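You operate a simulated robot arm through the tools that you are given. There is no shell and no other tool. Be economical: measure what you need, move in short steps, check, and stop when the job is done.

You run a simulated robot arm. Do the job below in one go: nothing can be reset, and whatever is moved stays where it is left.

JOB
Grind all the coffee beans fine, then pull the mill's drawer out.
Fine: set the dial and shut the drawer first, so that none is spilt.

The check looks at the end state, three seconds after you hand in, the way a careful person would. Anything else that was tipped, shoved, dropped, spilled or broken makes it a failure.

ROBOT AND FRAMES
A 7-joint arm with a two-finger parallel gripper, fixed in place. Base frame: the origin is at the foot of the arm, x ahead of it, y to its left, z up; the work surface is at about z = 0.84. Readings come in m, degrees, newtons and seconds.
With the tool pointing down near the work surface it reaches from about 0.24 to 0.68 m from the base axis. Its first joint turns from -66.0 to 66.0 degrees. Payload 2.4 kg.
Tool frame: the origin (TCP) lies between the finger pads and is the grasp point; the fingertips stand 0.03 m ahead of it; z points along the fingers, y is the line along which they close. Largest opening 0.094 m; finger width 0.028, thickness 0.01; the body of the gripper, 0.05 by 0.096 m, starts 0.055 m behind the TCP.
Orientation is told as [roll, pitch, yaw] about the base's x, y, z axes, in that order, counted from this pose: with the fingers straight down and closing along the base's y, the tool's x points along the base's -x, its y along +y and its z along -z.

CONTROLS
- The arm moves only by the tool servo_tool. Its arguments are lists of equal length, an entry for each row: "linear": the shift along the base's x, y, z in m, a list of three; "dr": the turn, a rotation vector about the base's x, y, z in degrees, a list of three; "hand": the opening, from 0 (shut) to 1 (fully open). In form: {"linear": [[x, y, z], ...], "dr": [[ax, ay, az], ...], "hand": [hand, ...]}. A call has 1 to 8 rows; each row is the pose to reach, as a shift and turn from the pose commanded when the call began. Rows are played at 5 a second. More than 0.05 m and 8.6 degrees between two rows, or a gripper value outside its range, and nothing of the call is played. A pose out of reach is approached as far as the arm can. The call stops where the force on the tool passes 40 N (or 10 N more than at its start, if that is more) or the arm is blocked; 0.2 s more then pass. The fingers move at their own pace (about 0.153 m/s each) and stop on an object; they squeeze with about 35 N. The grip force told is the motor's: it shows also when the fingers shut on nothing. Time passes only in rows, and 0.2 s behind the last, so rows that repeat a pose let the fingers close. The reply holds the time, the measured pose of the TCP, the force on the tool along the base axes, the opening and the grip force, in the units named above and with some noise.
- Cameras (640 x 400 px; columns grow to the right, rows downward): "scene" is fixed at [0.0486, 0.48, 1.4595]; the picture's right is [-0.67, -0.74, 0.00], its down [-0.33, 0.30, -0.90] and it looks along [0.66, -0.60, -0.44] (base axes); focal length 316 px, centre (320, 200). "wrist" rides on the gripper at [-0.037, 0, -0.058] in the tool frame; the picture's right is [0.00, -1.00, 0.00], its down [0.97, 0.00, -0.24] and it looks along [0.24, 0.00, 0.97] (tool axes); focal length 218 px, centre (320, 200). There is no depth. A picture from a camera that has moved, and an enlarged one, comes with that camera's place and axes in the base frame and with its lens.
- get_image(camera): a new picture of that camera. No time passes.
- close_up(camera, box): a new picture of the part [left, top, right, bottom] of that camera's present view, enlarged. No time passes.
- close_job(): hands the job in; it is judged then, once.

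Work in short steps. Places have to be worked out from the pictures, the camera data and where the tool is seen: move nearer, look again, correct. Check each grasp and each placing, and mend what went wrong. You have 120 turns and 64 pictures in all, those below and enlarged ones among them. Open the gripper and draw the arm clear of the work before you hand the job in, unless the task says otherwise; then end with one line.

The tools are called after "Emit:" by a JSON object that holds its "name" and its "arguments". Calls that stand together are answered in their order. servo_tool: Moves the arm, as the interface text tells. Its arguments: {"type":"object","properties":{"linear":{"type":"array","items":{"type":"array","items":{"type":"number"}}},"dr":{"type":"array","items":{"type":"array","items":{"type":"number"}}},"hand":{"type":"array","items":{"type":"number"}}},"required":["linear","dr","hand"]} The other tools are called the same way: get_image (camera) takes a picture; close_up (camera, box) takes an enlarged picture of a part of a camera's view; close_job () hands the job in.

At the start:

```text
t: 0.0
eef_pos: [0.4366, -0.0799, 1.2741]
tcp_rot: [0.0, -0.1, 0.0]
ft_force: [-0.6, -0.1, -1.2]
gripper_width: 0.0938
gripper_force: 0.0
```

scene: 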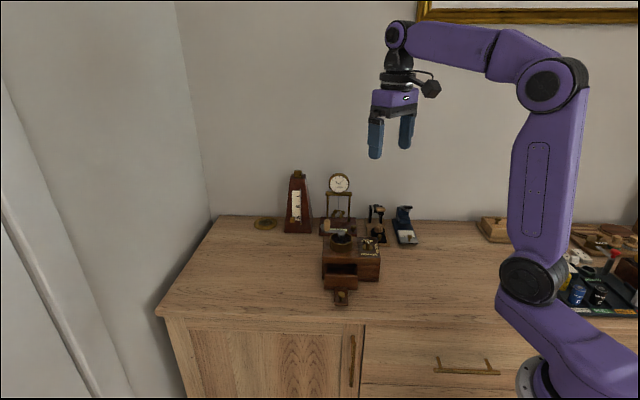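
wrist: 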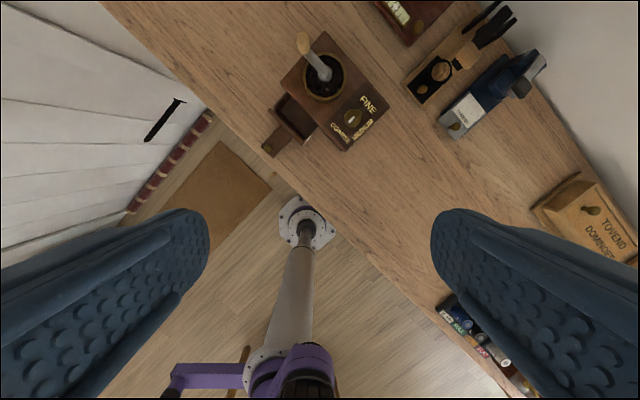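

The mill stands left of the arm's centre with its drawer half open; I take enlarged views to read the dial, the crank and the drawer.

Emit:
{"name": "close_up", "arguments": {"camera": "scene", "box": [280, 160, 440, 320]}}

Emit:
{"name": "close_up", "arguments": {"camera": "wrist", "box": [240, 10, 420, 170]}}

```text
2.50 times, centred on (360, 240) of scene
camera zoom: at [0.0486, 0.48, 1.4595], right [-0.67, -0.74, 0.0], down [-0.33, 0.3, -0.9], along [0.66, -0.6, -0.44], focal length 791 px, centre (220, 100)
```

zoom: 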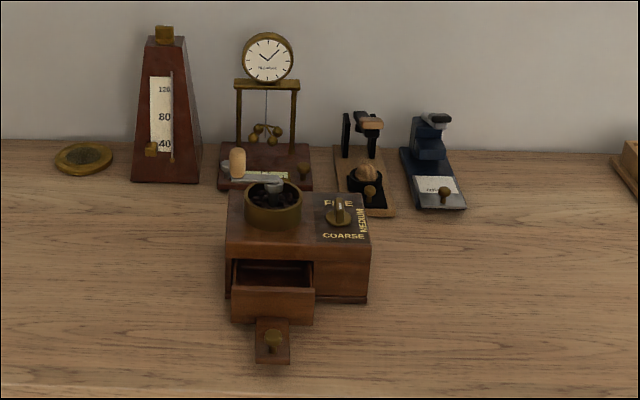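

```text
2.50 times, centred on (330, 90) of wrist
camera zoom: at [0.4745, -0.078, 1.3313], right [0.0, -1.0, 0.0], down [-0.97, 0.0, 0.24], along [-0.24, 0.0, -0.97], focal length 546 px, centre (295, 475)
```

zoom: 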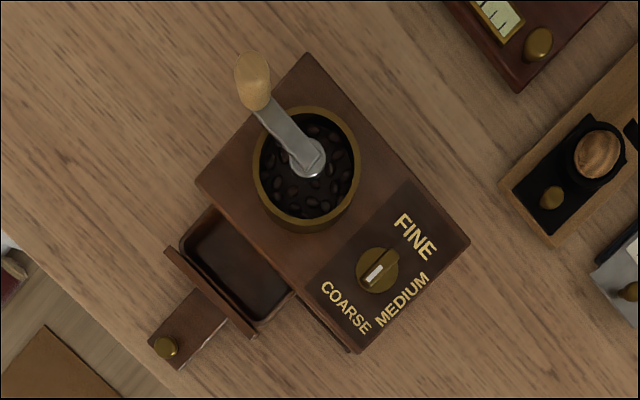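

The dial's white mark points at COARSE, the drawer is partly open and beans fill the hopper. I judge the dial at about (0.522, -0.137, 0.927) and the crank axis at (0.578, -0.088), with the knob top at (0.611, -0.056, 1.01). I move above the dial, yawed to fit its bar, and look again.

Emit:
{"name": "servo_tool", "arguments": {"linear": [[0.014, -0.01, -0.032], [0.028, -0.019, -0.064], [0.043, -0.028, -0.096], [0.057, -0.038, -0.128], [0.071, -0.047, -0.16], [0.085, -0.057, -0.184], [0.085, -0.057, -0.184]], "dr": [[0, 0, -7], [0, 0, -14], [0, 0, -21], [0, 0, -28], [0, 0, -35], [0, 0, -42], [0, 0, -42]], "hand": [0.9, 0.8, 0.7, 0.6, 0.5, 0.4, 0.4]}}

Emit:
{"name": "get_image", "arguments": {"camera": "wrist"}}

Emit:
{"name": "close_up", "arguments": {"camera": "scene", "box": [290, 150, 450, 310]}}

```text
t: 1.6
eef_pos: [0.5217, -0.1381, 1.0871]
tcp_rot: [-0.1, -0.1, -42.1]
ft_force: [0.6, 0.4, 0.6]
gripper_width: 0.0378
gripper_force: 0.0
```

```text
59 pictures are left
camera wrist: at [0.5492, -0.1612, 1.1453], right [-0.67, -0.74, 0.0], down [-0.72, 0.65, 0.24], along [-0.18, 0.16, -0.97], focal length 218 px, centre (320, 200)
```

wrist: 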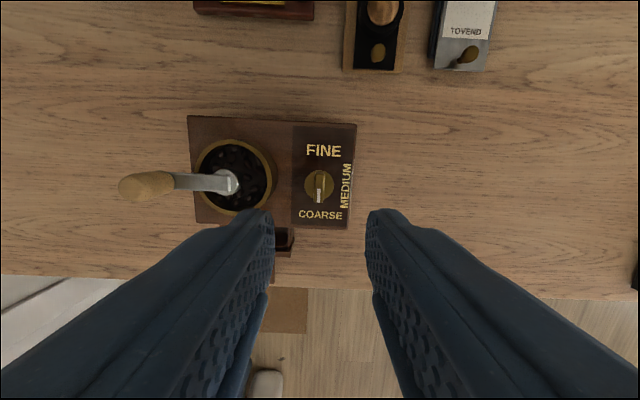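

```text
2.50 times, centred on (370, 230) of scene
camera zoom: at [0.0486, 0.48, 1.4595], right [-0.67, -0.74, 0.0], down [-0.33, 0.3, -0.9], along [0.66, -0.6, -0.44], focal length 791 px, centre (195, 125)
```

zoom: 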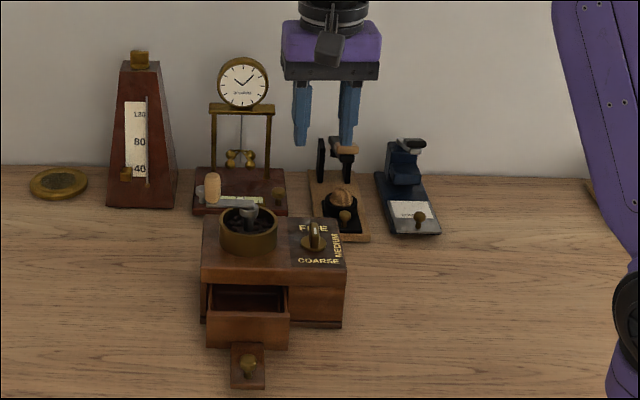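

The new view puts the box top at z≈0.928, the dial bar at about (0.524, -0.138) and its top at z≈0.948. The mill's yaw is roughly -44°. I descend over the bar with a narrow opening, keeping clear of the hopper.

Emit:
{"name": "servo_tool", "arguments": {"linear": [[0.002, 0, -0.03], [0.002, 0, -0.06], [0.002, 0, -0.09], [0.002, 0, -0.11], [0.002, 0, -0.119], [0.002, 0, -0.119]], "dr": [[0, 0, -2], [0, 0, -2], [0, 0, -2], [0, 0, -2], [0, 0, -2], [0, 0, -2]], "hand": [0.35, 0.35, 0.35, 0.35, 0.35, 0.35]}}

Emit:
{"name": "get_image", "arguments": {"camera": "wrist"}}

Emit:
{"name": "close_up", "arguments": {"camera": "scene", "box": [310, 180, 410, 280]}}

```text
t: 3.0
eef_pos: [0.523, -0.1364, 0.9704]
tcp_rot: [0.0, 0.0, -44.1]
ft_force: [0.7, -0.1, 0.4]
gripper_width: 0.0329
gripper_force: 0.1
```

```text
57 pictures are left
camera wrist: at [0.5506, -0.1608, 1.0286], right [-0.69, -0.72, 0.0], down [-0.7, 0.67, 0.24], along [-0.17, 0.17, -0.97], focal length 218 px, centre (320, 200)
```

wrist: 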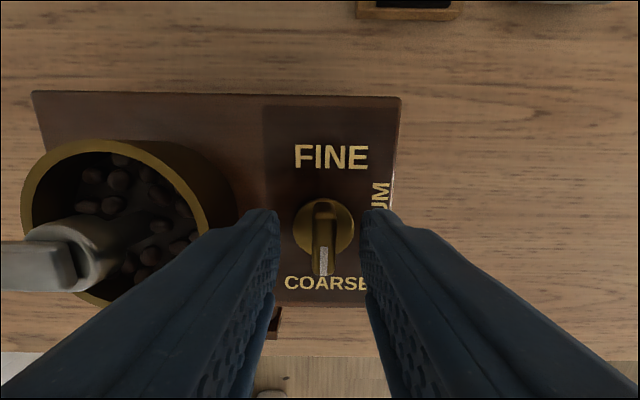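

```text
4.00 times, centred on (360, 230) of scene
camera zoom: at [0.0486, 0.48, 1.4595], right [-0.67, -0.74, 0.0], down [-0.33, 0.3, -0.9], along [0.66, -0.6, -0.44], focal length 1265 px, centre (160, 80)
```

zoom: 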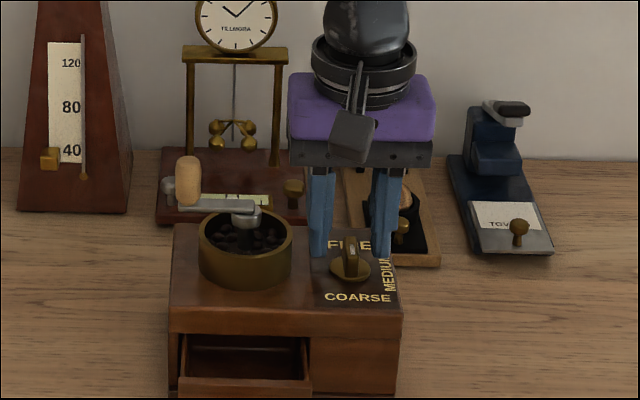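

The bar sits centred between the fingertips, about 2 mm off to one side. I shift that little, lower 4 mm and close on it.

Emit:
{"name": "servo_tool", "arguments": {"linear": [[-0.001, -0.0015, -0.005], [-0.001, -0.0015, -0.005], [-0.001, -0.0015, -0.005], [-0.001, -0.0015, -0.005]], "dr": [[0, 0, 0], [0, 0, 0], [0, 0, 0], [0, 0, 0]], "hand": [0.35, 0, 0, 0]}}

Emit:
{"name": "get_image", "arguments": {"camera": "wrist"}}

```text
t: 4.0
eef_pos: [0.5219, -0.136, 0.9661]
tcp_rot: [0.0, -0.1, -44.0]
ft_force: [0.2, -0.5, 0.7]
gripper_width: 0.0098
gripper_force: 35.4
```

```text
55 pictures are left
camera wrist: at [0.5496, -0.1621, 1.0234], right [-0.69, -0.72, 0.0], down [-0.7, 0.67, 0.24], along [-0.17, 0.17, -0.97], focal length 218 px, centre (320, 200)
```

wrist: 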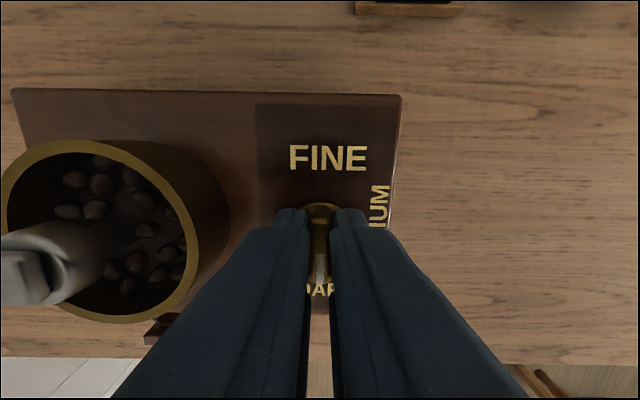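

The bar is held (opening 9.8 mm). I turn it counter-clockwise toward MEDIUM and on, in small steps, watching the force.

Emit:
{"name": "servo_tool", "arguments": {"linear": [[0, 0, 0], [0, 0, 0], [0, 0, 0], [0, 0, 0], [0, 0, 0], [0, 0, 0], [0, 0, 0]], "dr": [[0, 0, 7], [0, 0, 14], [0, 0, 21], [0, 0, 28], [0, 0, 35], [0, 0, 42], [0, 0, 48]], "hand": [0, 0, 0, 0, 0, 0, 0]}}

Emit:
{"name": "get_image", "arguments": {"camera": "wrist"}}

```text
t: 5.6
eef_pos: [0.5224, -0.1353, 0.9655]
tcp_rot: [0.1, 0.1, 4.3]
ft_force: [-1.6, 11.9, 1.4]
gripper_width: 0.0101
gripper_force: 34.5
```

```text
54 pictures are left
camera wrist: at [0.5607, -0.1323, 1.0234], right [0.07, -1.0, 0.0], down [-0.97, -0.07, 0.24], along [-0.24, -0.02, -0.97], focal length 218 px, centre (320, 200)
```

wrist: 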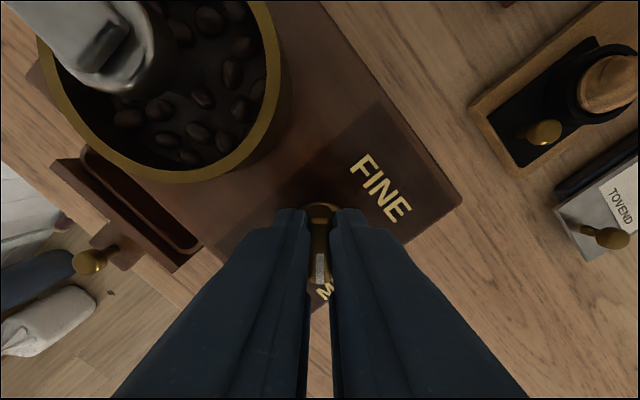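

The dial turns with the gripper, with a 12 N side force that suggests the axis lies slightly toward +y. I ease 1.5 mm that way and continue.

Emit:
{"name": "servo_tool", "arguments": {"linear": [[0, 0.001, 0], [0, 0.0015, 0], [0, 0.0015, 0], [0, 0.0015, 0], [0, 0.0015, 0], [0, 0.0015, 0], [0, 0.0015, 0]], "dr": [[0, 0, 7], [0, 0, 14], [0, 0, 21], [0, 0, 28], [0, 0, 35], [0, 0, 42], [0, 0, 48]], "hand": [0, 0, 0, 0, 0, 0, 0]}}

Emit:
{"name": "get_image", "arguments": {"camera": "wrist"}}

```text
t: 7.2
eef_pos: [0.5216, -0.1346, 0.9662]
tcp_rot: [0.1, 0.0, 52.2]
ft_force: [-12.5, 17.3, 18.8]
gripper_width: 0.0097
gripper_force: 34.7
```

```text
53 pictures are left
camera wrist: at [0.546, -0.1045, 1.0237], right [0.79, -0.61, 0.0], down [-0.6, -0.77, 0.24], along [-0.15, -0.19, -0.97], focal length 218 px, centre (320, 200)
```

wrist: 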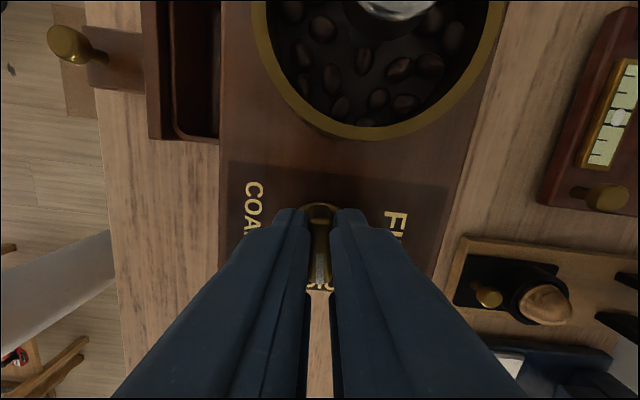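

The mark is now near MEDIUM, with some side force. I open to relax, look at how the bar sits between the fingers, then re-grip.

Emit:
{"name": "servo_tool", "arguments": {"linear": [[0, 0, 0], [0, 0, 0.001], [0, 0, 0.001]], "dr": [[0, 0, 0], [0, 0, 0], [0, 0, 0]], "hand": [0.25, 0.25, 0.25]}}

Emit:
{"name": "get_image", "arguments": {"camera": "wrist"}}

```text
t: 8.0
eef_pos: [0.5221, -0.1356, 0.9658]
tcp_rot: [0.0, 0.0, 52.0]
ft_force: [0.4, -0.9, 0.8]
gripper_width: 0.0237
gripper_force: 0.0
```

```text
52 pictures are left
camera wrist: at [0.5466, -0.1061, 1.0237], right [0.79, -0.62, 0.0], down [-0.6, -0.76, 0.24], along [-0.15, -0.19, -0.97], focal length 218 px, centre (320, 200)
```

wrist: 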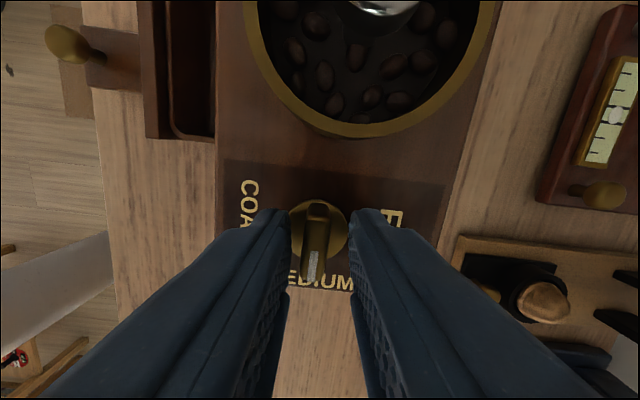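

The bar sits centred, lagging a few degrees at MEDIUM. I re-grip and keep turning toward FINE to see whether the wrist allows it.

Emit:
{"name": "servo_tool", "arguments": {"linear": [[0, 0, 0], [0, 0, 0], [0, 0, 0], [0, 0, 0], [0, 0, 0], [0, 0, 0], [0, 0, 0], [0, 0, 0]], "dr": [[0, 0, 0], [0, 0, 0], [0, 0, 8], [0, 0, 16], [0, 0, 24], [0, 0, 32], [0, 0, 40], [0, 0, 48]], "hand": [0, 0, 0, 0, 0, 0, 0, 0]}}

Emit:
{"name": "get_image", "arguments": {"camera": "wrist"}}

```text
t: 9.8
eef_pos: [0.5214, -0.136, 0.9659]
tcp_rot: [-0.1, 0.0, 100.1]
ft_force: [-4.3, -2.7, -1.0]
gripper_width: 0.0099
gripper_force: 35.3
```

```text
51 pictures are left
camera wrist: at [0.5172, -0.0991, 1.024], right [0.98, 0.18, 0.0], down [0.17, -0.96, 0.24], along [0.04, -0.24, -0.97], focal length 218 px, centre (320, 200)
```

wrist: 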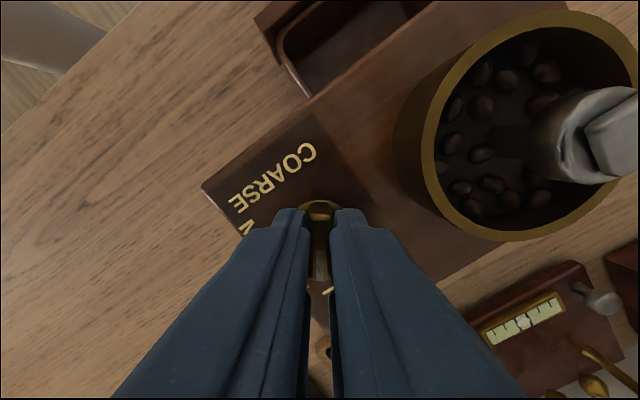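

It turns freely and now points between MEDIUM and FINE. I turn on the last ~38°, a few degrees past to settle at the FINE stop.

Emit:
{"name": "servo_tool", "arguments": {"linear": [[0, 0, 0], [0, 0, 0], [0, 0, 0], [0, 0, 0], [0, 0, 0]], "dr": [[0, 0, 8], [0, 0, 16], [0, 0, 24], [0, 0, 32], [0, 0, 38]], "hand": [0, 0, 0, 0, 0]}}

Emit:
{"name": "get_image", "arguments": {"camera": "wrist"}}

```text
t: 11.0
eef_pos: [0.5238, -0.1386, 0.9662]
tcp_rot: [-0.1, 0.2, 138.0]
ft_force: [1.4, -6.0, -0.4]
gripper_width: 0.0097
gripper_force: 34.8
```

```text
50 pictures are left
camera wrist: at [0.4965, -0.1119, 1.0239], right [0.67, 0.74, 0.0], down [0.72, -0.65, 0.24], along [0.18, -0.16, -0.97], focal length 218 px, centre (320, 200)
```

wrist: 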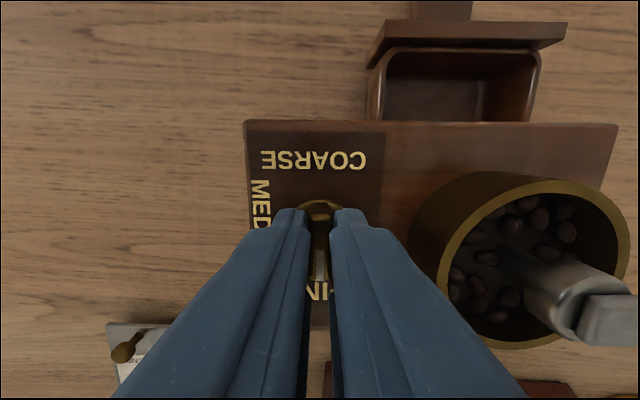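

The bar now lies at FINE. I let go, rise, and check the mark and that the mill has not moved.

Emit:
{"name": "servo_tool", "arguments": {"linear": [[0, 0, 0], [0, 0, 0], [0, 0, 0.03], [0, 0, 0.07], [0, 0, 0.11], [0, 0, 0.11]], "dr": [[0, 0, 0], [0, 0, 0], [0, 0, 0], [0, 0, 0], [0, 0, 0], [0, 0, 0]], "hand": [0.25, 0.25, 0.25, 0.25, 0.25, 0.25]}}

Emit:
{"name": "get_image", "arguments": {"camera": "wrist"}}

Emit:
{"name": "close_up", "arguments": {"camera": "scene", "box": [290, 180, 410, 310]}}

```text
t: 12.4
eef_pos: [0.5228, -0.1369, 1.0775]
tcp_rot: [0.0, -0.1, 138.1]
ft_force: [-0.5, 0.0, -0.1]
gripper_width: 0.0236
gripper_force: 0.1
```

```text
49 pictures are left
camera wrist: at [0.4971, -0.1106, 1.1348], right [0.67, 0.74, 0.0], down [0.72, -0.65, 0.24], along [0.18, -0.16, -0.97], focal length 218 px, centre (320, 200)
```

wrist: 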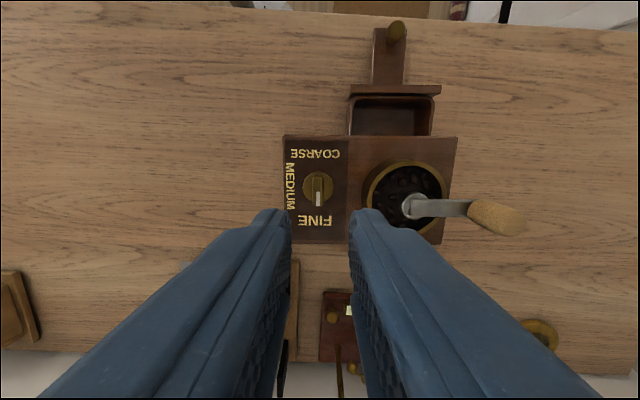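

```text
3.08 times, centred on (350, 245) of scene
camera zoom: at [0.0486, 0.48, 1.4595], right [-0.67, -0.74, 0.0], down [-0.33, 0.3, -0.9], along [0.66, -0.6, -0.44], focal length 973 px, centre (228, 62)
```

zoom: 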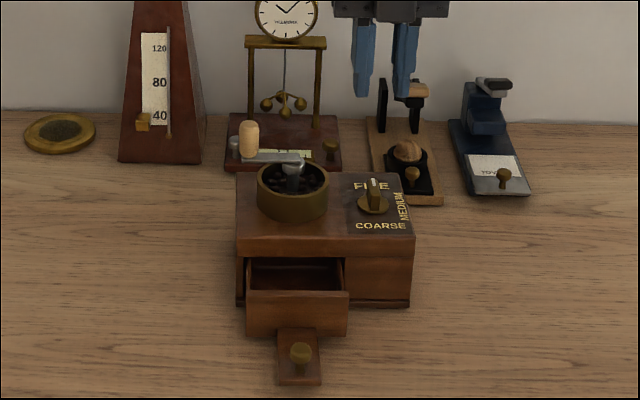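

The dial shows FINE and the mill is still in place. The drawer-tab knob triangulates to about (0.465, 0.019, top 0.887), and pushing goes along (0.74, -0.67). I go above the knob at the same height, keeping yaw 138, and look.

Emit:
{"name": "servo_tool", "arguments": {"linear": [[-0.0145, 0.039, 0], [-0.029, 0.078, 0], [-0.0435, 0.117, 0], [-0.058, 0.156, 0], [-0.058, 0.156, -0.04], [-0.058, 0.156, -0.08], [-0.058, 0.156, -0.11], [-0.058, 0.156, -0.11]], "dr": [[0, 0, 0], [0, 0, 0], [0, 0, 0], [0, 0, 0], [0, 0, 0], [0, 0, 0], [0, 0, 0], [0, 0, 0]], "hand": [0.35, 0.4, 0.4, 0.4, 0.4, 0.4, 0.4, 0.4]}}

Emit:
{"name": "get_image", "arguments": {"camera": "wrist"}}

Emit:
{"name": "close_up", "arguments": {"camera": "scene", "box": [290, 180, 410, 310]}}

```text
t: 14.2
eef_pos: [0.4635, 0.0184, 0.9664]
tcp_rot: [0.0, 0.1, 137.9]
ft_force: [-0.7, -0.7, 0.1]
gripper_width: 0.0378
gripper_force: 0.0
```

```text
47 pictures are left
camera wrist: at [0.4368, 0.0446, 1.0244], right [0.67, 0.74, 0.0], down [0.72, -0.65, 0.24], along [0.18, -0.16, -0.97], focal length 218 px, centre (320, 200)
```

wrist: 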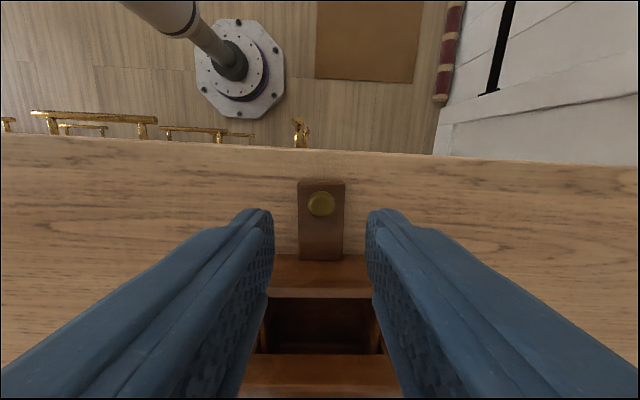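

```text
3.08 times, centred on (350, 245) of scene
camera zoom: at [0.0486, 0.48, 1.4595], right [-0.67, -0.74, 0.0], down [-0.33, 0.3, -0.9], along [0.66, -0.6, -0.44], focal length 973 px, centre (228, 62)
```

zoom: 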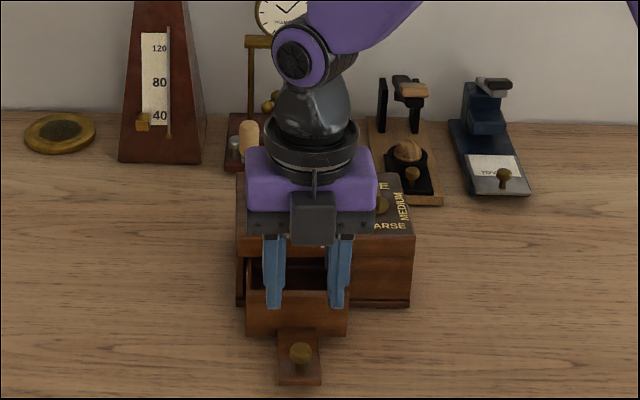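

The knob is centred between the fingers. I descend so that the tips reach about z=0.872 and close on it.

Emit:
{"name": "servo_tool", "arguments": {"linear": [[0, 0.0015, -0.03], [0, 0.0015, -0.05], [0, 0.0015, -0.063], [0, 0.0015, -0.063], [0, 0.0015, -0.063], [0, 0.0015, -0.063]], "dr": [[0, 0, 0], [0, 0, 0], [0, 0, 0], [0, 0, 0], [0, 0, 0], [0, 0, 0]], "hand": [0.4, 0.4, 0.4, 0, 0, 0]}}

Emit:
{"name": "get_image", "arguments": {"camera": "wrist"}}

```text
t: 15.6
eef_pos: [0.464, 0.0217, 0.904]
tcp_rot: [0.1, 0.0, 137.9]
ft_force: [-4.5, -4.5, 3.2]
gripper_width: 0.017
gripper_force: 35.1
```

```text
45 pictures are left
camera wrist: at [0.4366, 0.0469, 0.9615], right [0.67, 0.74, 0.0], down [0.72, -0.65, 0.24], along [0.18, -0.16, -0.97], focal length 218 px, centre (320, 200)
```

wrist: 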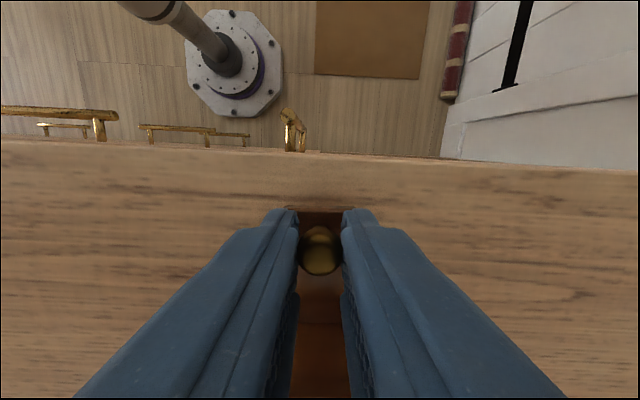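

The knob is held (17 mm). I push the drawer in along (0.743, -0.669), 36 mm first, watching the force.

Emit:
{"name": "servo_tool", "arguments": {"linear": [[0.0045, -0.004, 0], [0.009, -0.008, 0], [0.0135, -0.012, 0], [0.018, -0.016, 0], [0.0225, -0.02, 0], [0.0268, -0.0241, 0]], "dr": [[0, 0, 0], [0, 0, 0], [0, 0, 0], [0, 0, 0], [0, 0, 0], [0, 0, 0]], "hand": [0, 0, 0, 0, 0, 0]}}

Emit:
{"name": "close_up", "arguments": {"camera": "scene", "box": [290, 180, 410, 310]}}

```text
t: 17.0
eef_pos: [0.4914, -0.004, 0.9028]
tcp_rot: [0.0, 0.0, 137.9]
ft_force: [-11.4, -11.6, 18.6]
gripper_width: 0.0168
gripper_force: 34.6
```

```text
3.08 times, centred on (350, 245) of scene
camera zoom: at [0.048, 0.4798, 1.4596], right [-0.67, -0.74, 0.0], down [-0.33, 0.3, -0.9], along [0.66, -0.6, -0.44], focal length 973 px, centre (228, 62)
```

zoom: 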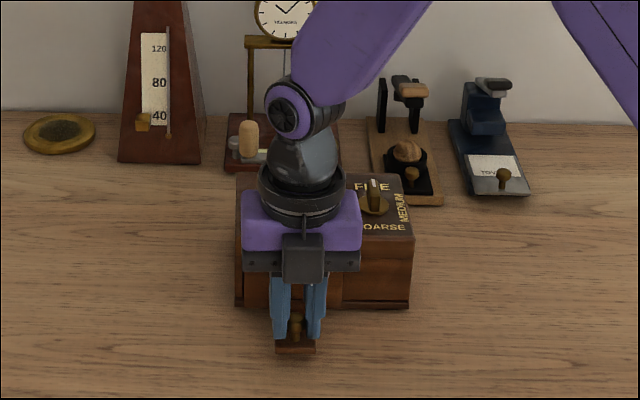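

Lateral and vertical forces show the grip is slightly off the drawer's line, though the drawer is nearly in. I relieve by shifting about 2 mm to the side and slightly up, and press further in small steps.

Emit:
{"name": "servo_tool", "arguments": {"linear": [[-0.0013, -0.0015, 0.001], [0.0017, -0.0042, 0.001], [0.0039, -0.0062, 0.001], [0.0061, -0.0082, 0.001]], "dr": [[0, 0, 0], [0, 0, 0], [0, 0, 0], [0, 0, 0]], "hand": [0, 0, 0, 0]}}

Emit:
{"name": "close_up", "arguments": {"camera": "scene", "box": [290, 180, 410, 310]}}

```text
t: 18.0
eef_pos: [0.4985, -0.011, 0.9033]
tcp_rot: [0.0, -0.1, 138.0]
ft_force: [0.7, 1.7, -0.1]
gripper_width: 0.0168
gripper_force: 35.1
```

```text
3.08 times, centred on (350, 245) of scene
camera zoom: at [0.0488, 0.4801, 1.4595], right [-0.67, -0.74, 0.0], down [-0.33, 0.3, -0.9], along [0.66, -0.6, -0.44], focal length 973 px, centre (228, 62)
```

zoom: 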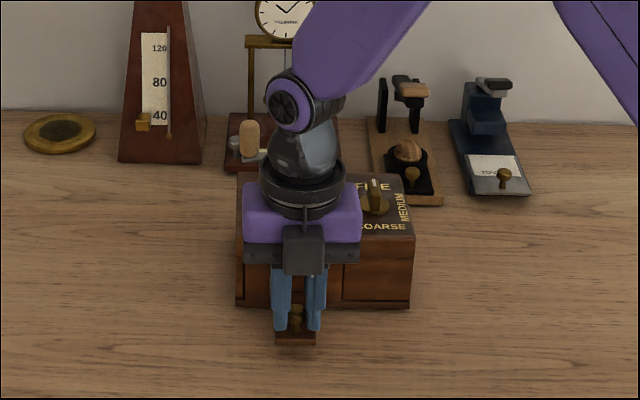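

Force is now near zero and the drawer still moves. I push on up to 8 mm more, expecting the stop.

Emit:
{"name": "servo_tool", "arguments": {"linear": [[0.0015, -0.0013, 0], [0.003, -0.0027, 0], [0.0045, -0.004, 0], [0.006, -0.0054, 0]], "dr": [[0, 0, 0], [0, 0, 0], [0, 0, 0], [0, 0, 0]], "hand": [0, 0, 0, 0]}}

Emit:
{"name": "close_up", "arguments": {"camera": "scene", "box": [290, 180, 410, 310]}}

```text
t: 19.0
eef_pos: [0.5032, -0.0168, 0.9037]
tcp_rot: [0.0, 0.0, 138.0]
ft_force: [-3.7, 4.3, 0.1]
gripper_width: 0.0168
gripper_force: 35.3
```

```text
3.08 times, centred on (350, 245) of scene
camera zoom: at [0.0486, 0.4802, 1.4594], right [-0.67, -0.74, 0.0], down [-0.33, 0.3, -0.9], along [0.66, -0.6, -0.44], focal length 973 px, centre (228, 62)
```

zoom: 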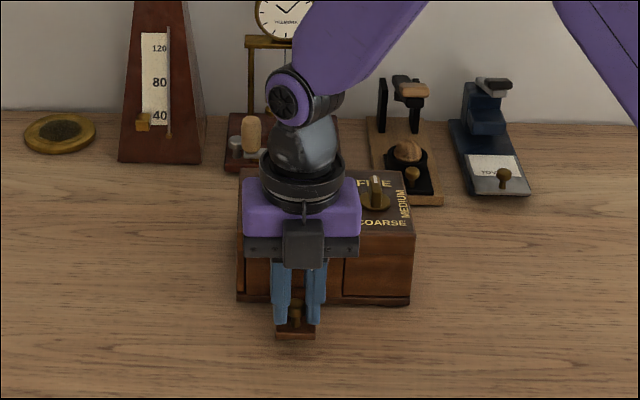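

The force along the push rose and the mill's outline crept slightly, so the drawer is at its stop. I release and back off upward to look.

Emit:
{"name": "servo_tool", "arguments": {"linear": [[0, 0, 0], [0, 0, 0], [-0.01, 0.009, 0.04], [-0.02, 0.018, 0.08], [-0.04, 0.036, 0.12], [-0.06, 0.054, 0.16], [-0.06, 0.054, 0.16]], "dr": [[0, 0, 0], [0, 0, 0], [0, 0, 0], [0, 0, 0], [0, 0, 0], [0, 0, 0], [0, 0, 0]], "hand": [0.4, 0.4, 0.4, 0.4, 0.4, 0.4, 0.4]}}

Emit:
{"name": "get_image", "arguments": {"camera": "wrist"}}

Emit:
{"name": "close_up", "arguments": {"camera": "scene", "box": [290, 180, 410, 310]}}

```text
t: 20.6
eef_pos: [0.4428, 0.0376, 1.0655]
tcp_rot: [0.0, 0.1, 138.1]
ft_force: [0.7, -0.3, -0.4]
gripper_width: 0.0375
gripper_force: 0.0
```

```text
41 pictures are left
camera wrist: at [0.416, 0.0629, 1.1242], right [0.67, 0.74, 0.0], down [0.72, -0.65, 0.24], along [0.18, -0.16, -0.97], focal length 218 px, centre (320, 200)
```

wrist: 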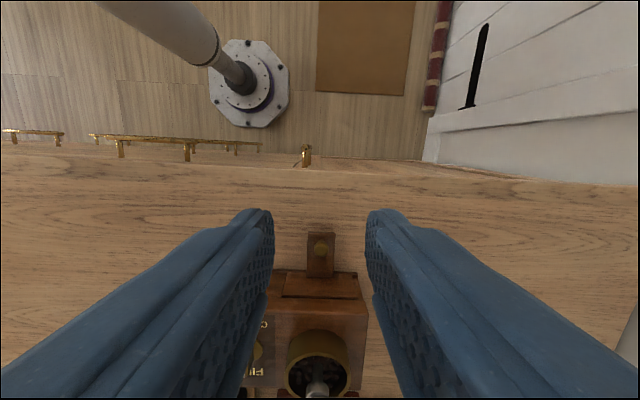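

```text
3.08 times, centred on (350, 245) of scene
camera zoom: at [0.0486, 0.4801, 1.4595], right [-0.67, -0.74, 0.0], down [-0.33, 0.3, -0.9], along [0.66, -0.6, -0.44], focal length 973 px, centre (228, 62)
```

zoom: 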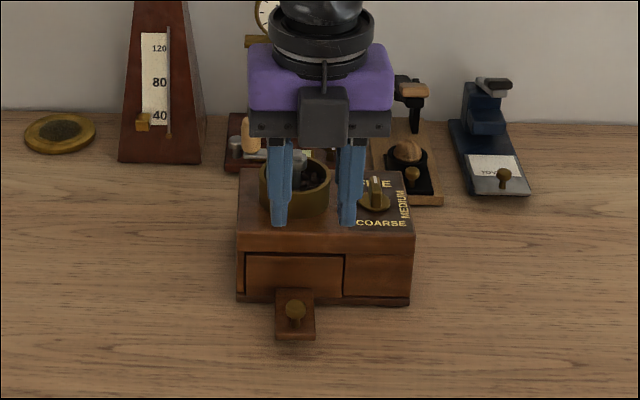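

The drawer face is flush with the box, and the mill crept only a few millimetres. Next I go above the crank knob, estimated near (0.612, -0.058), and look to refine its place.

Emit:
{"name": "servo_tool", "arguments": {"linear": [[0.02, -0.011, 0.03], [0.05, -0.029, 0.035], [0.085, -0.048, 0.035], [0.12, -0.068, 0.035], [0.15, -0.085, 0.035], [0.169, -0.0956, 0.035], [0.169, -0.0956, 0.035]], "dr": [[0, 0, 0], [0, 0, 0], [0, 0, 0], [0, 0, 0], [0, 0, 0], [0, 0, 0], [0, 0, 0]], "hand": [0.5, 0.5, 0.5, 0.5, 0.5, 0.5, 0.5]}}

Emit:
{"name": "get_image", "arguments": {"camera": "wrist"}}

Emit:
{"name": "close_up", "arguments": {"camera": "scene", "box": [290, 150, 410, 280]}}

```text
t: 22.2
eef_pos: [0.6134, -0.0589, 1.0985]
tcp_rot: [0.0, 0.0, 138.0]
ft_force: [-0.3, 0.7, 0.2]
gripper_width: 0.047
gripper_force: 0.0
```

```text
39 pictures are left
camera wrist: at [0.587, -0.0338, 1.1571], right [0.67, 0.74, 0.0], down [0.72, -0.65, 0.24], along [0.18, -0.16, -0.97], focal length 218 px, centre (320, 200)
```

wrist: 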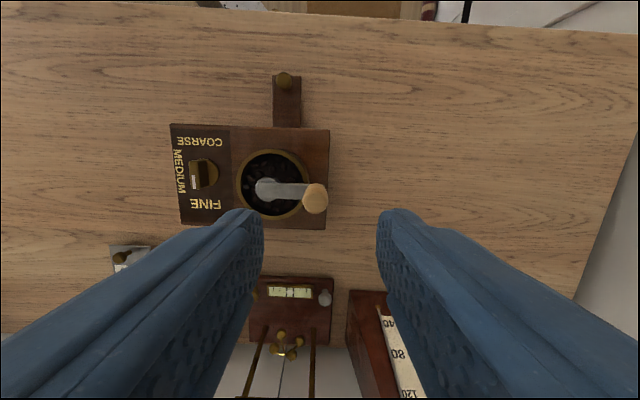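

```text
3.08 times, centred on (350, 215) of scene
camera zoom: at [0.0486, 0.48, 1.4595], right [-0.67, -0.74, 0.0], down [-0.33, 0.3, -0.9], along [0.66, -0.6, -0.44], focal length 973 px, centre (228, 154)
```

zoom: 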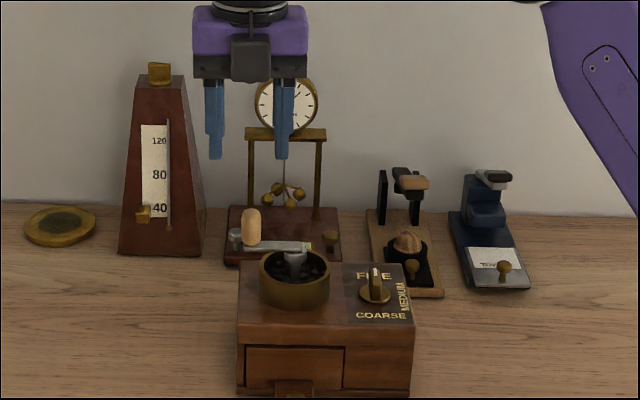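

The dial mark looks odd in this view, so I enlarge it before grinding anything.

Emit:
{"name": "close_up", "arguments": {"camera": "wrist", "box": [150, 110, 350, 235]}}

Emit:
{"name": "close_up", "arguments": {"camera": "scene", "box": [340, 190, 400, 230]}}

```text
3.20 times, centred on (250, 172) of wrist
camera zoom: at [0.587, -0.0338, 1.1571], right [0.67, 0.74, 0.0], down [0.72, -0.65, 0.24], along [0.18, -0.16, -0.97], focal length 698 px, centre (544, 288)
```

zoom: 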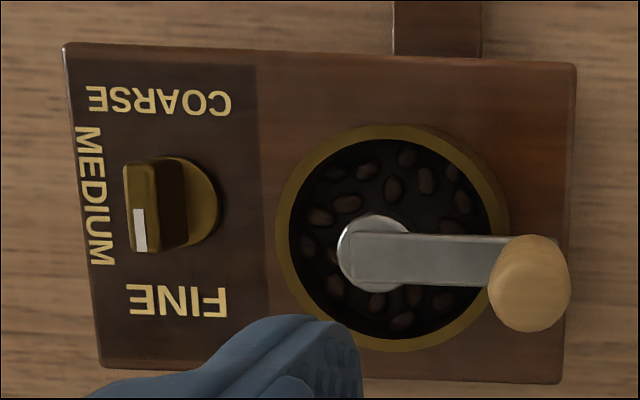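

```text
10.00 times, centred on (370, 210) of scene
camera zoom: at [0.0486, 0.48, 1.4595], right [-0.67, -0.74, 0.0], down [-0.33, 0.3, -0.9], along [0.66, -0.6, -0.44], focal length 3164 px, centre (-180, 100)
```

zoom: 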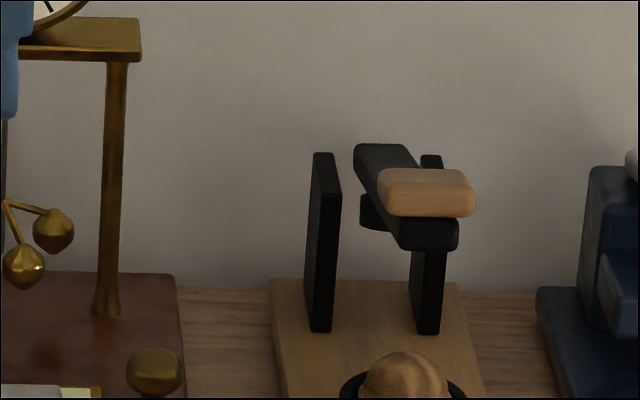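

The mark is at FINE, and the bar just stands tall in this view. I refine the knob to (0.612, -0.061), z 0.982–1.013, and the crank axis to about (0.583, -0.090). I descend on the knob with the tips above the crank arm and grip it.

Emit:
{"name": "servo_tool", "arguments": {"linear": [[-0.001, -0.002, -0.035], [-0.001, -0.002, -0.065], [-0.001, -0.002, -0.081], [-0.001, -0.002, -0.081], [-0.001, -0.002, -0.081], [-0.001, -0.002, -0.081]], "dr": [[0, 0, 0], [0, 0, 0], [0, 0, 0], [0, 0, 0], [0, 0, 0], [0, 0, 0]], "hand": [0.38, 0.38, 0.38, 0.38, 0, 0]}}

Emit:
{"name": "get_image", "arguments": {"camera": "wrist"}}

Emit:
{"name": "close_up", "arguments": {"camera": "scene", "box": [290, 150, 410, 280]}}

```text
t: 23.6
eef_pos: [0.6107, -0.0613, 1.015]
tcp_rot: [0.2, -0.1, 137.9]
ft_force: [-5.1, -5.2, -0.6]
gripper_width: 0.0177
gripper_force: 34.9
```

```text
35 pictures are left
camera wrist: at [0.5846, -0.0357, 1.073], right [0.67, 0.74, 0.0], down [0.72, -0.65, 0.24], along [0.18, -0.16, -0.97], focal length 218 px, centre (320, 200)
```

wrist: 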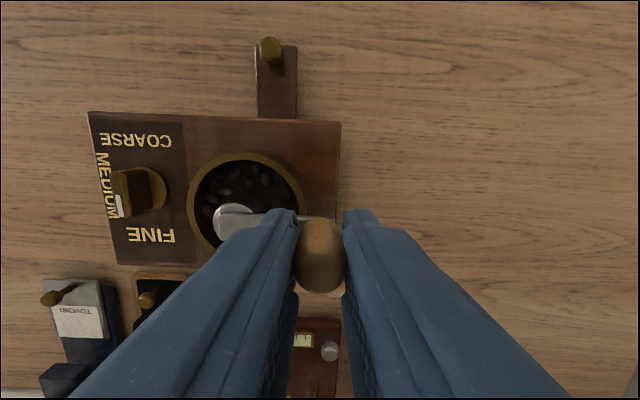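

```text
3.08 times, centred on (350, 215) of scene
camera zoom: at [0.0485, 0.4799, 1.4595], right [-0.67, -0.74, 0.0], down [-0.33, 0.3, -0.9], along [0.66, -0.6, -0.44], focal length 973 px, centre (228, 154)
```

zoom: 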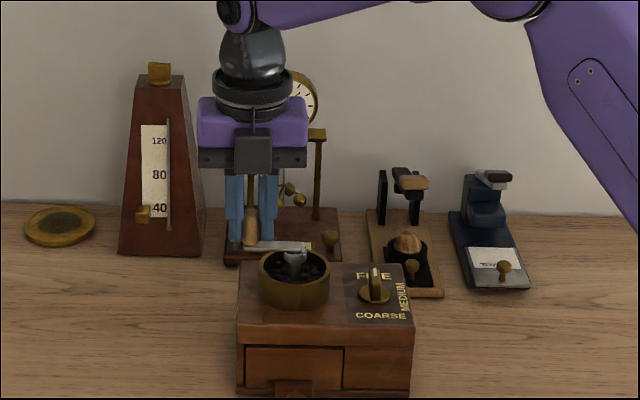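

The knob is gripped (17.7 mm). I make a short clockwise test arc of about 32° with radius 41 mm about the estimated axis.

Emit:
{"name": "servo_tool", "arguments": {"linear": [[0.0038, -0.0042, 0], [0.007, -0.009, 0], [0.0095, -0.0141, 0], [0.0113, -0.0196, 0]], "dr": [[0, 0, 0], [0, 0, 0], [0, 0, 0], [0, 0, 0]], "hand": [0, 0, 0, 0]}}

Emit:
{"name": "get_image", "arguments": {"camera": "wrist"}}

```text
t: 24.6
eef_pos: [0.622, -0.0791, 1.0184]
tcp_rot: [-0.1, 0.2, 138.0]
ft_force: [3.0, 1.2, 1.2]
gripper_width: 0.0179
gripper_force: 34.9
```

```text
33 pictures are left
camera wrist: at [0.5958, -0.0536, 1.0762], right [0.67, 0.74, 0.0], down [0.72, -0.65, 0.24], along [0.18, -0.16, -0.97], focal length 218 px, centre (320, 200)
```

wrist: 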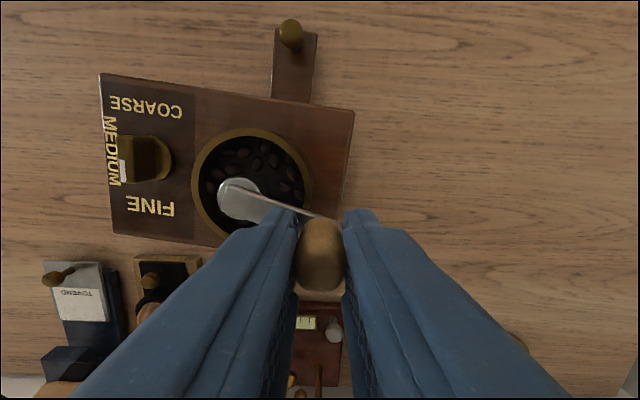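

The crank turned, but the whole mill also twisted a few degrees: gripping the knob rigidly passes torque and sideways force to the mill. I let go and instead plan to push the knob from behind with closed fingers as a loose post. First I rise and measure again.

Emit:
{"name": "servo_tool", "arguments": {"linear": [[0, 0, 0], [0, 0, 0], [0, 0, 0.03], [0, 0, 0.06], [0, 0, 0.085], [-0.01, 0.0, 0.085]], "dr": [[0, 0, 0], [0, 0, 0], [0, 0, 0], [0, 0, 0], [0, 0, 0], [0, 0, 0]], "hand": [0.4, 0.4, 0.4, 0.4, 0.4, 0.6]}}

Emit:
{"name": "close_up", "arguments": {"camera": "wrist", "box": [150, 60, 400, 260]}}

Emit:
{"name": "close_up", "arguments": {"camera": "scene", "box": [290, 180, 410, 310]}}

```text
t: 26.0
eef_pos: [0.6112, -0.0787, 1.104]
tcp_rot: [-0.1, 0.0, 137.9]
ft_force: [0.2, 1.0, -0.3]
gripper_width: 0.0565
gripper_force: 0.2
```

```text
2.00 times, centred on (275, 160) of wrist
camera zoom: at [0.5853, -0.0532, 1.1618], right [0.67, 0.74, 0.0], down [0.72, -0.65, 0.24], along [0.18, -0.16, -0.97], focal length 436 px, centre (410, 280)
```

zoom: 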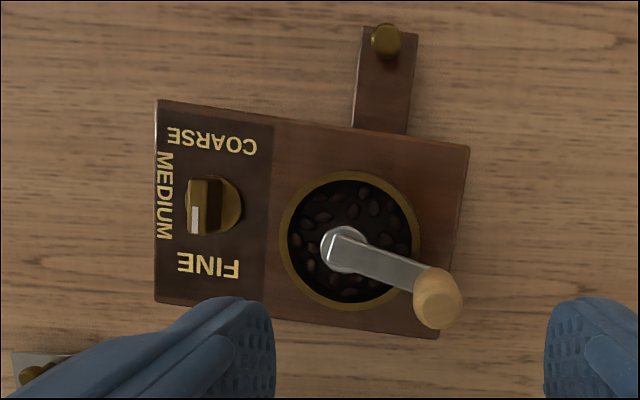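

```text
3.08 times, centred on (350, 245) of scene
camera zoom: at [0.0486, 0.48, 1.4595], right [-0.67, -0.74, 0.0], down [-0.33, 0.3, -0.9], along [0.66, -0.6, -0.44], focal length 973 px, centre (228, 62)
```

zoom: 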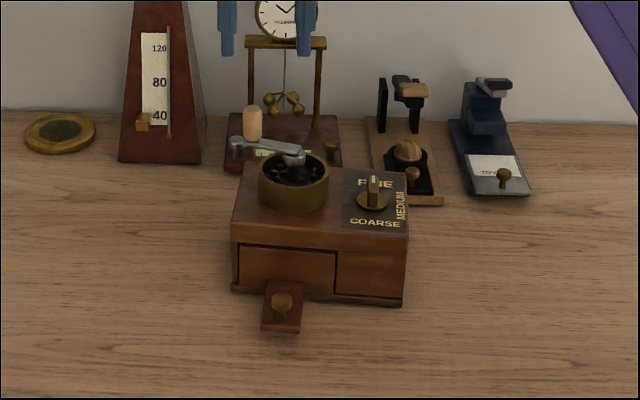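

The hub is now near (0.590, -0.0945) and the knob at about 27° around it; the mill has turned about 7°. I close the fingers into a post, set it down behind the knob (at about 67° on the circle) and then push gently.

Emit:
{"name": "servo_tool", "arguments": {"linear": [[-0.003, 0.015, 0], [-0.005, 0.022, 0], [-0.005, 0.022, 0], [-0.005, 0.022, -0.035], [-0.005, 0.022, -0.07], [-0.005, 0.022, -0.088], [-0.005, 0.022, -0.088]], "dr": [[0, 0, 0], [0, 0, 0], [0, 0, 0], [0, 0, 0], [0, 0, 0], [0, 0, 0], [0, 0, 0]], "hand": [0, 0, 0, 0, 0, 0, 0]}}

Emit:
{"name": "get_image", "arguments": {"camera": "wrist"}}

```text
t: 27.6
eef_pos: [0.609, -0.0569, 1.0168]
tcp_rot: [0.0, 0.0, 138.0]
ft_force: [-0.4, -0.6, -0.7]
gripper_width: 0.0001
gripper_force: 33.5
```

```text
30 pictures are left
camera wrist: at [0.582, -0.031, 1.0743], right [0.67, 0.74, 0.0], down [0.72, -0.65, 0.24], along [0.18, -0.16, -0.97], focal length 218 px, centre (320, 200)
```

wrist: 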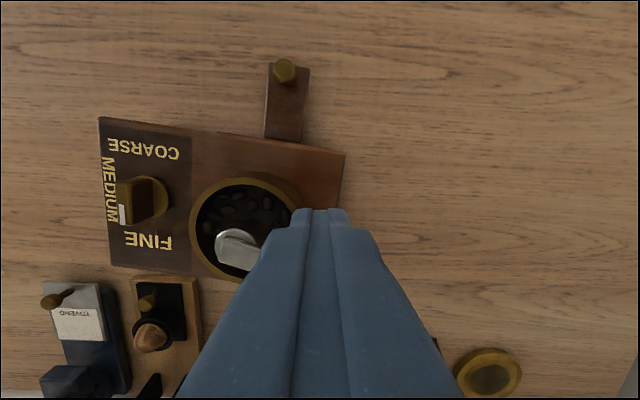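

No contact yet. I push along the arc slowly (to about 22°) and read the force.

Emit:
{"name": "servo_tool", "arguments": {"linear": [[0.0047, -0.0023, 0], [0.0092, -0.0054, 0], [0.0135, -0.0095, 0], [0.0167, -0.013, 0], [0.0195, -0.0172, 0], [0.022, -0.0223, 0]], "dr": [[0, 0, 0], [0, 0, 0], [0, 0, 0], [0, 0, 0], [0, 0, 0], [0, 0, 0]], "hand": [0, 0, 0, 0, 0, 0]}}

Emit:
{"name": "get_image", "arguments": {"camera": "wrist"}}

```text
t: 29.0
eef_pos: [0.6301, -0.0796, 1.0149]
tcp_rot: [-0.1, 0.0, 138.1]
ft_force: [0.1, 0.1, 0.4]
gripper_width: 0.0
gripper_force: 33.1
```

```text
29 pictures are left
camera wrist: at [0.603, -0.0539, 1.0732], right [0.67, 0.74, 0.0], down [0.72, -0.65, 0.24], along [0.18, -0.16, -0.97], focal length 218 px, centre (320, 200)
```

wrist: 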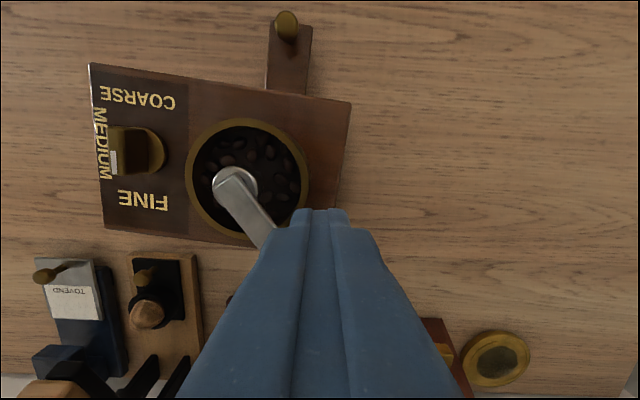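

The crank swung freely to the new angle with hardly any force and the mill stayed put. I continue the circle around (0.5905, -0.0945) at 18° per row.

Emit:
{"name": "servo_tool", "arguments": {"linear": [[0.0024, -0.0134, 0], [0.0008, -0.0265, 0], [-0.0048, -0.0384, 0], [-0.0137, -0.048, 0], [-0.0252, -0.0544, 0], [-0.0381, -0.0569, 0], [-0.0512, -0.0553, 0], [-0.0631, -0.0497, 0]], "dr": [[0, 0, 0], [0, 0, 0], [0, 0, 0], [0, 0, 0], [0, 0, 0], [0, 0, 0], [0, 0, 0], [0, 0, 0]], "hand": [0, 0, 0, 0, 0, 0, 0, 0]}}

Emit:
{"name": "close_up", "arguments": {"camera": "scene", "box": [290, 180, 410, 310]}}

```text
t: 30.8
eef_pos: [0.5665, -0.1303, 1.0133]
tcp_rot: [0.0, 0.0, 138.0]
ft_force: [1.2, -0.1, 0.2]
gripper_width: 0.0
gripper_force: 33.1
```

```text
3.08 times, centred on (350, 245) of scene
camera zoom: at [0.0486, 0.48, 1.4595], right [-0.67, -0.74, 0.0], down [-0.33, 0.3, -0.9], along [0.66, -0.6, -0.44], focal length 973 px, centre (228, 62)
```

zoom: 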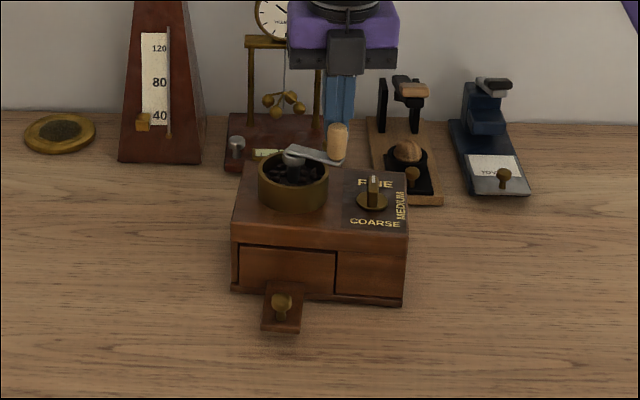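

The crank follows well and the mill holds still. I carry on with half-circles of 22.5° per row.

Emit:
{"name": "servo_tool", "arguments": {"linear": [[-0.0115, 0.0116, 0], [-0.0177, 0.0268, 0], [-0.0177, 0.0432, 0], [-0.0113, 0.0583, 0], [0.0003, 0.0698, 0], [0.0155, 0.076, 0], [0.0319, 0.076, 0], [0.047, 0.0696, 0]], "dr": [[0, 0, 0], [0, 0, 0], [0, 0, 0], [0, 0, 0], [0, 0, 0], [0, 0, 0], [0, 0, 0], [0, 0, 0]], "hand": [0, 0, 0, 0, 0, 0, 0, 0]}}

Emit:
{"name": "get_image", "arguments": {"camera": "wrist"}}

```text
t: 32.6
eef_pos: [0.6135, -0.0589, 1.0154]
tcp_rot: [0.0, -0.1, 138.1]
ft_force: [-0.1, 0.1, 1.0]
gripper_width: 0.0
gripper_force: 32.9
```

```text
27 pictures are left
camera wrist: at [0.5875, -0.0338, 1.0734], right [0.67, 0.74, 0.0], down [0.72, -0.65, 0.24], along [0.18, -0.16, -0.97], focal length 218 px, centre (320, 200)
```

wrist: 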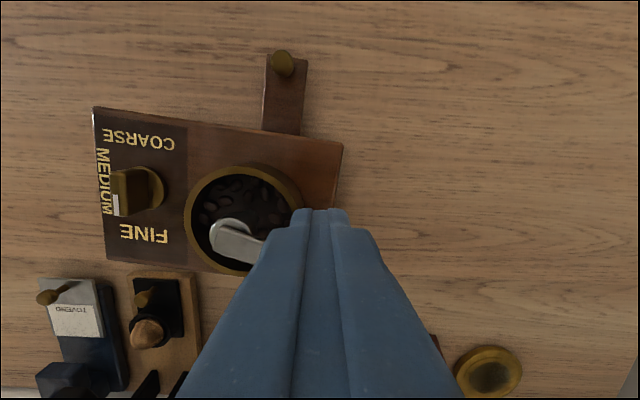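

One full turn is done and the mill is unmoved. I turn the next half-circles.

Emit:
{"name": "servo_tool", "arguments": {"linear": [[0.0115, -0.0116, 0], [0.0177, -0.0268, 0], [0.0177, -0.0432, 0], [0.0113, -0.0583, 0], [-0.0003, -0.0698, 0], [-0.0155, -0.076, 0], [-0.0319, -0.076, 0], [-0.047, -0.0696, 0]], "dr": [[0, 0, 0], [0, 0, 0], [0, 0, 0], [0, 0, 0], [0, 0, 0], [0, 0, 0], [0, 0, 0], [0, 0, 0]], "hand": [0, 0, 0, 0, 0, 0, 0, 0]}}

Emit:
{"name": "servo_tool", "arguments": {"linear": [[-0.0115, 0.0116, 0], [-0.0177, 0.0268, 0], [-0.0177, 0.0432, 0], [-0.0113, 0.0583, 0], [0.0003, 0.0698, 0], [0.0155, 0.076, 0], [0.0319, 0.076, 0], [0.047, 0.0696, 0]], "dr": [[0, 0, 0], [0, 0, 0], [0, 0, 0], [0, 0, 0], [0, 0, 0], [0, 0, 0], [0, 0, 0], [0, 0, 0]], "hand": [0, 0, 0, 0, 0, 0, 0, 0]}}

Emit:
{"name": "get_image", "arguments": {"camera": "wrist"}}

```text
t: 34.4
eef_pos: [0.5675, -0.1289, 1.0155]
tcp_rot: [0.0, -0.1, 138.1]
ft_force: [-0.2, -0.4, 0.2]
gripper_width: 0.0
gripper_force: 32.4
```

```text
t: 36.2
eef_pos: [0.6138, -0.0597, 1.0155]
tcp_rot: [0.0, 0.0, 138.0]
ft_force: [0.4, -0.3, 0.0]
gripper_width: 0.0001
gripper_force: 32.8
```

```text
26 pictures are left
camera wrist: at [0.5872, -0.0346, 1.074], right [0.67, 0.74, 0.0], down [0.72, -0.65, 0.24], along [0.18, -0.16, -0.97], focal length 218 px, centre (320, 200)
```

wrist: 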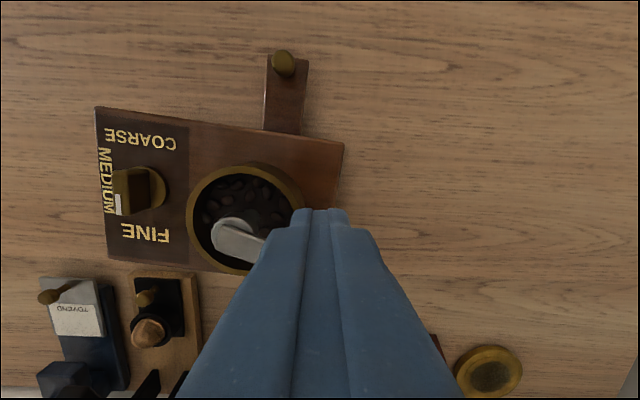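

Two turns are done and the mill is steady. I enlarge the hopper to see whether the bean level is falling.

Emit:
{"name": "close_up", "arguments": {"camera": "wrist", "box": [170, 150, 330, 280]}}

```text
3.08 times, centred on (250, 215) of wrist
camera zoom: at [0.5872, -0.0346, 1.074], right [0.67, 0.74, 0.0], down [0.72, -0.65, 0.24], along [0.18, -0.16, -0.97], focal length 672 px, centre (535, 154)
```

zoom: 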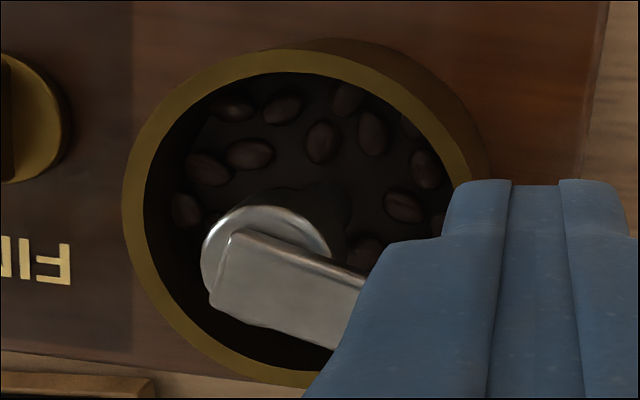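

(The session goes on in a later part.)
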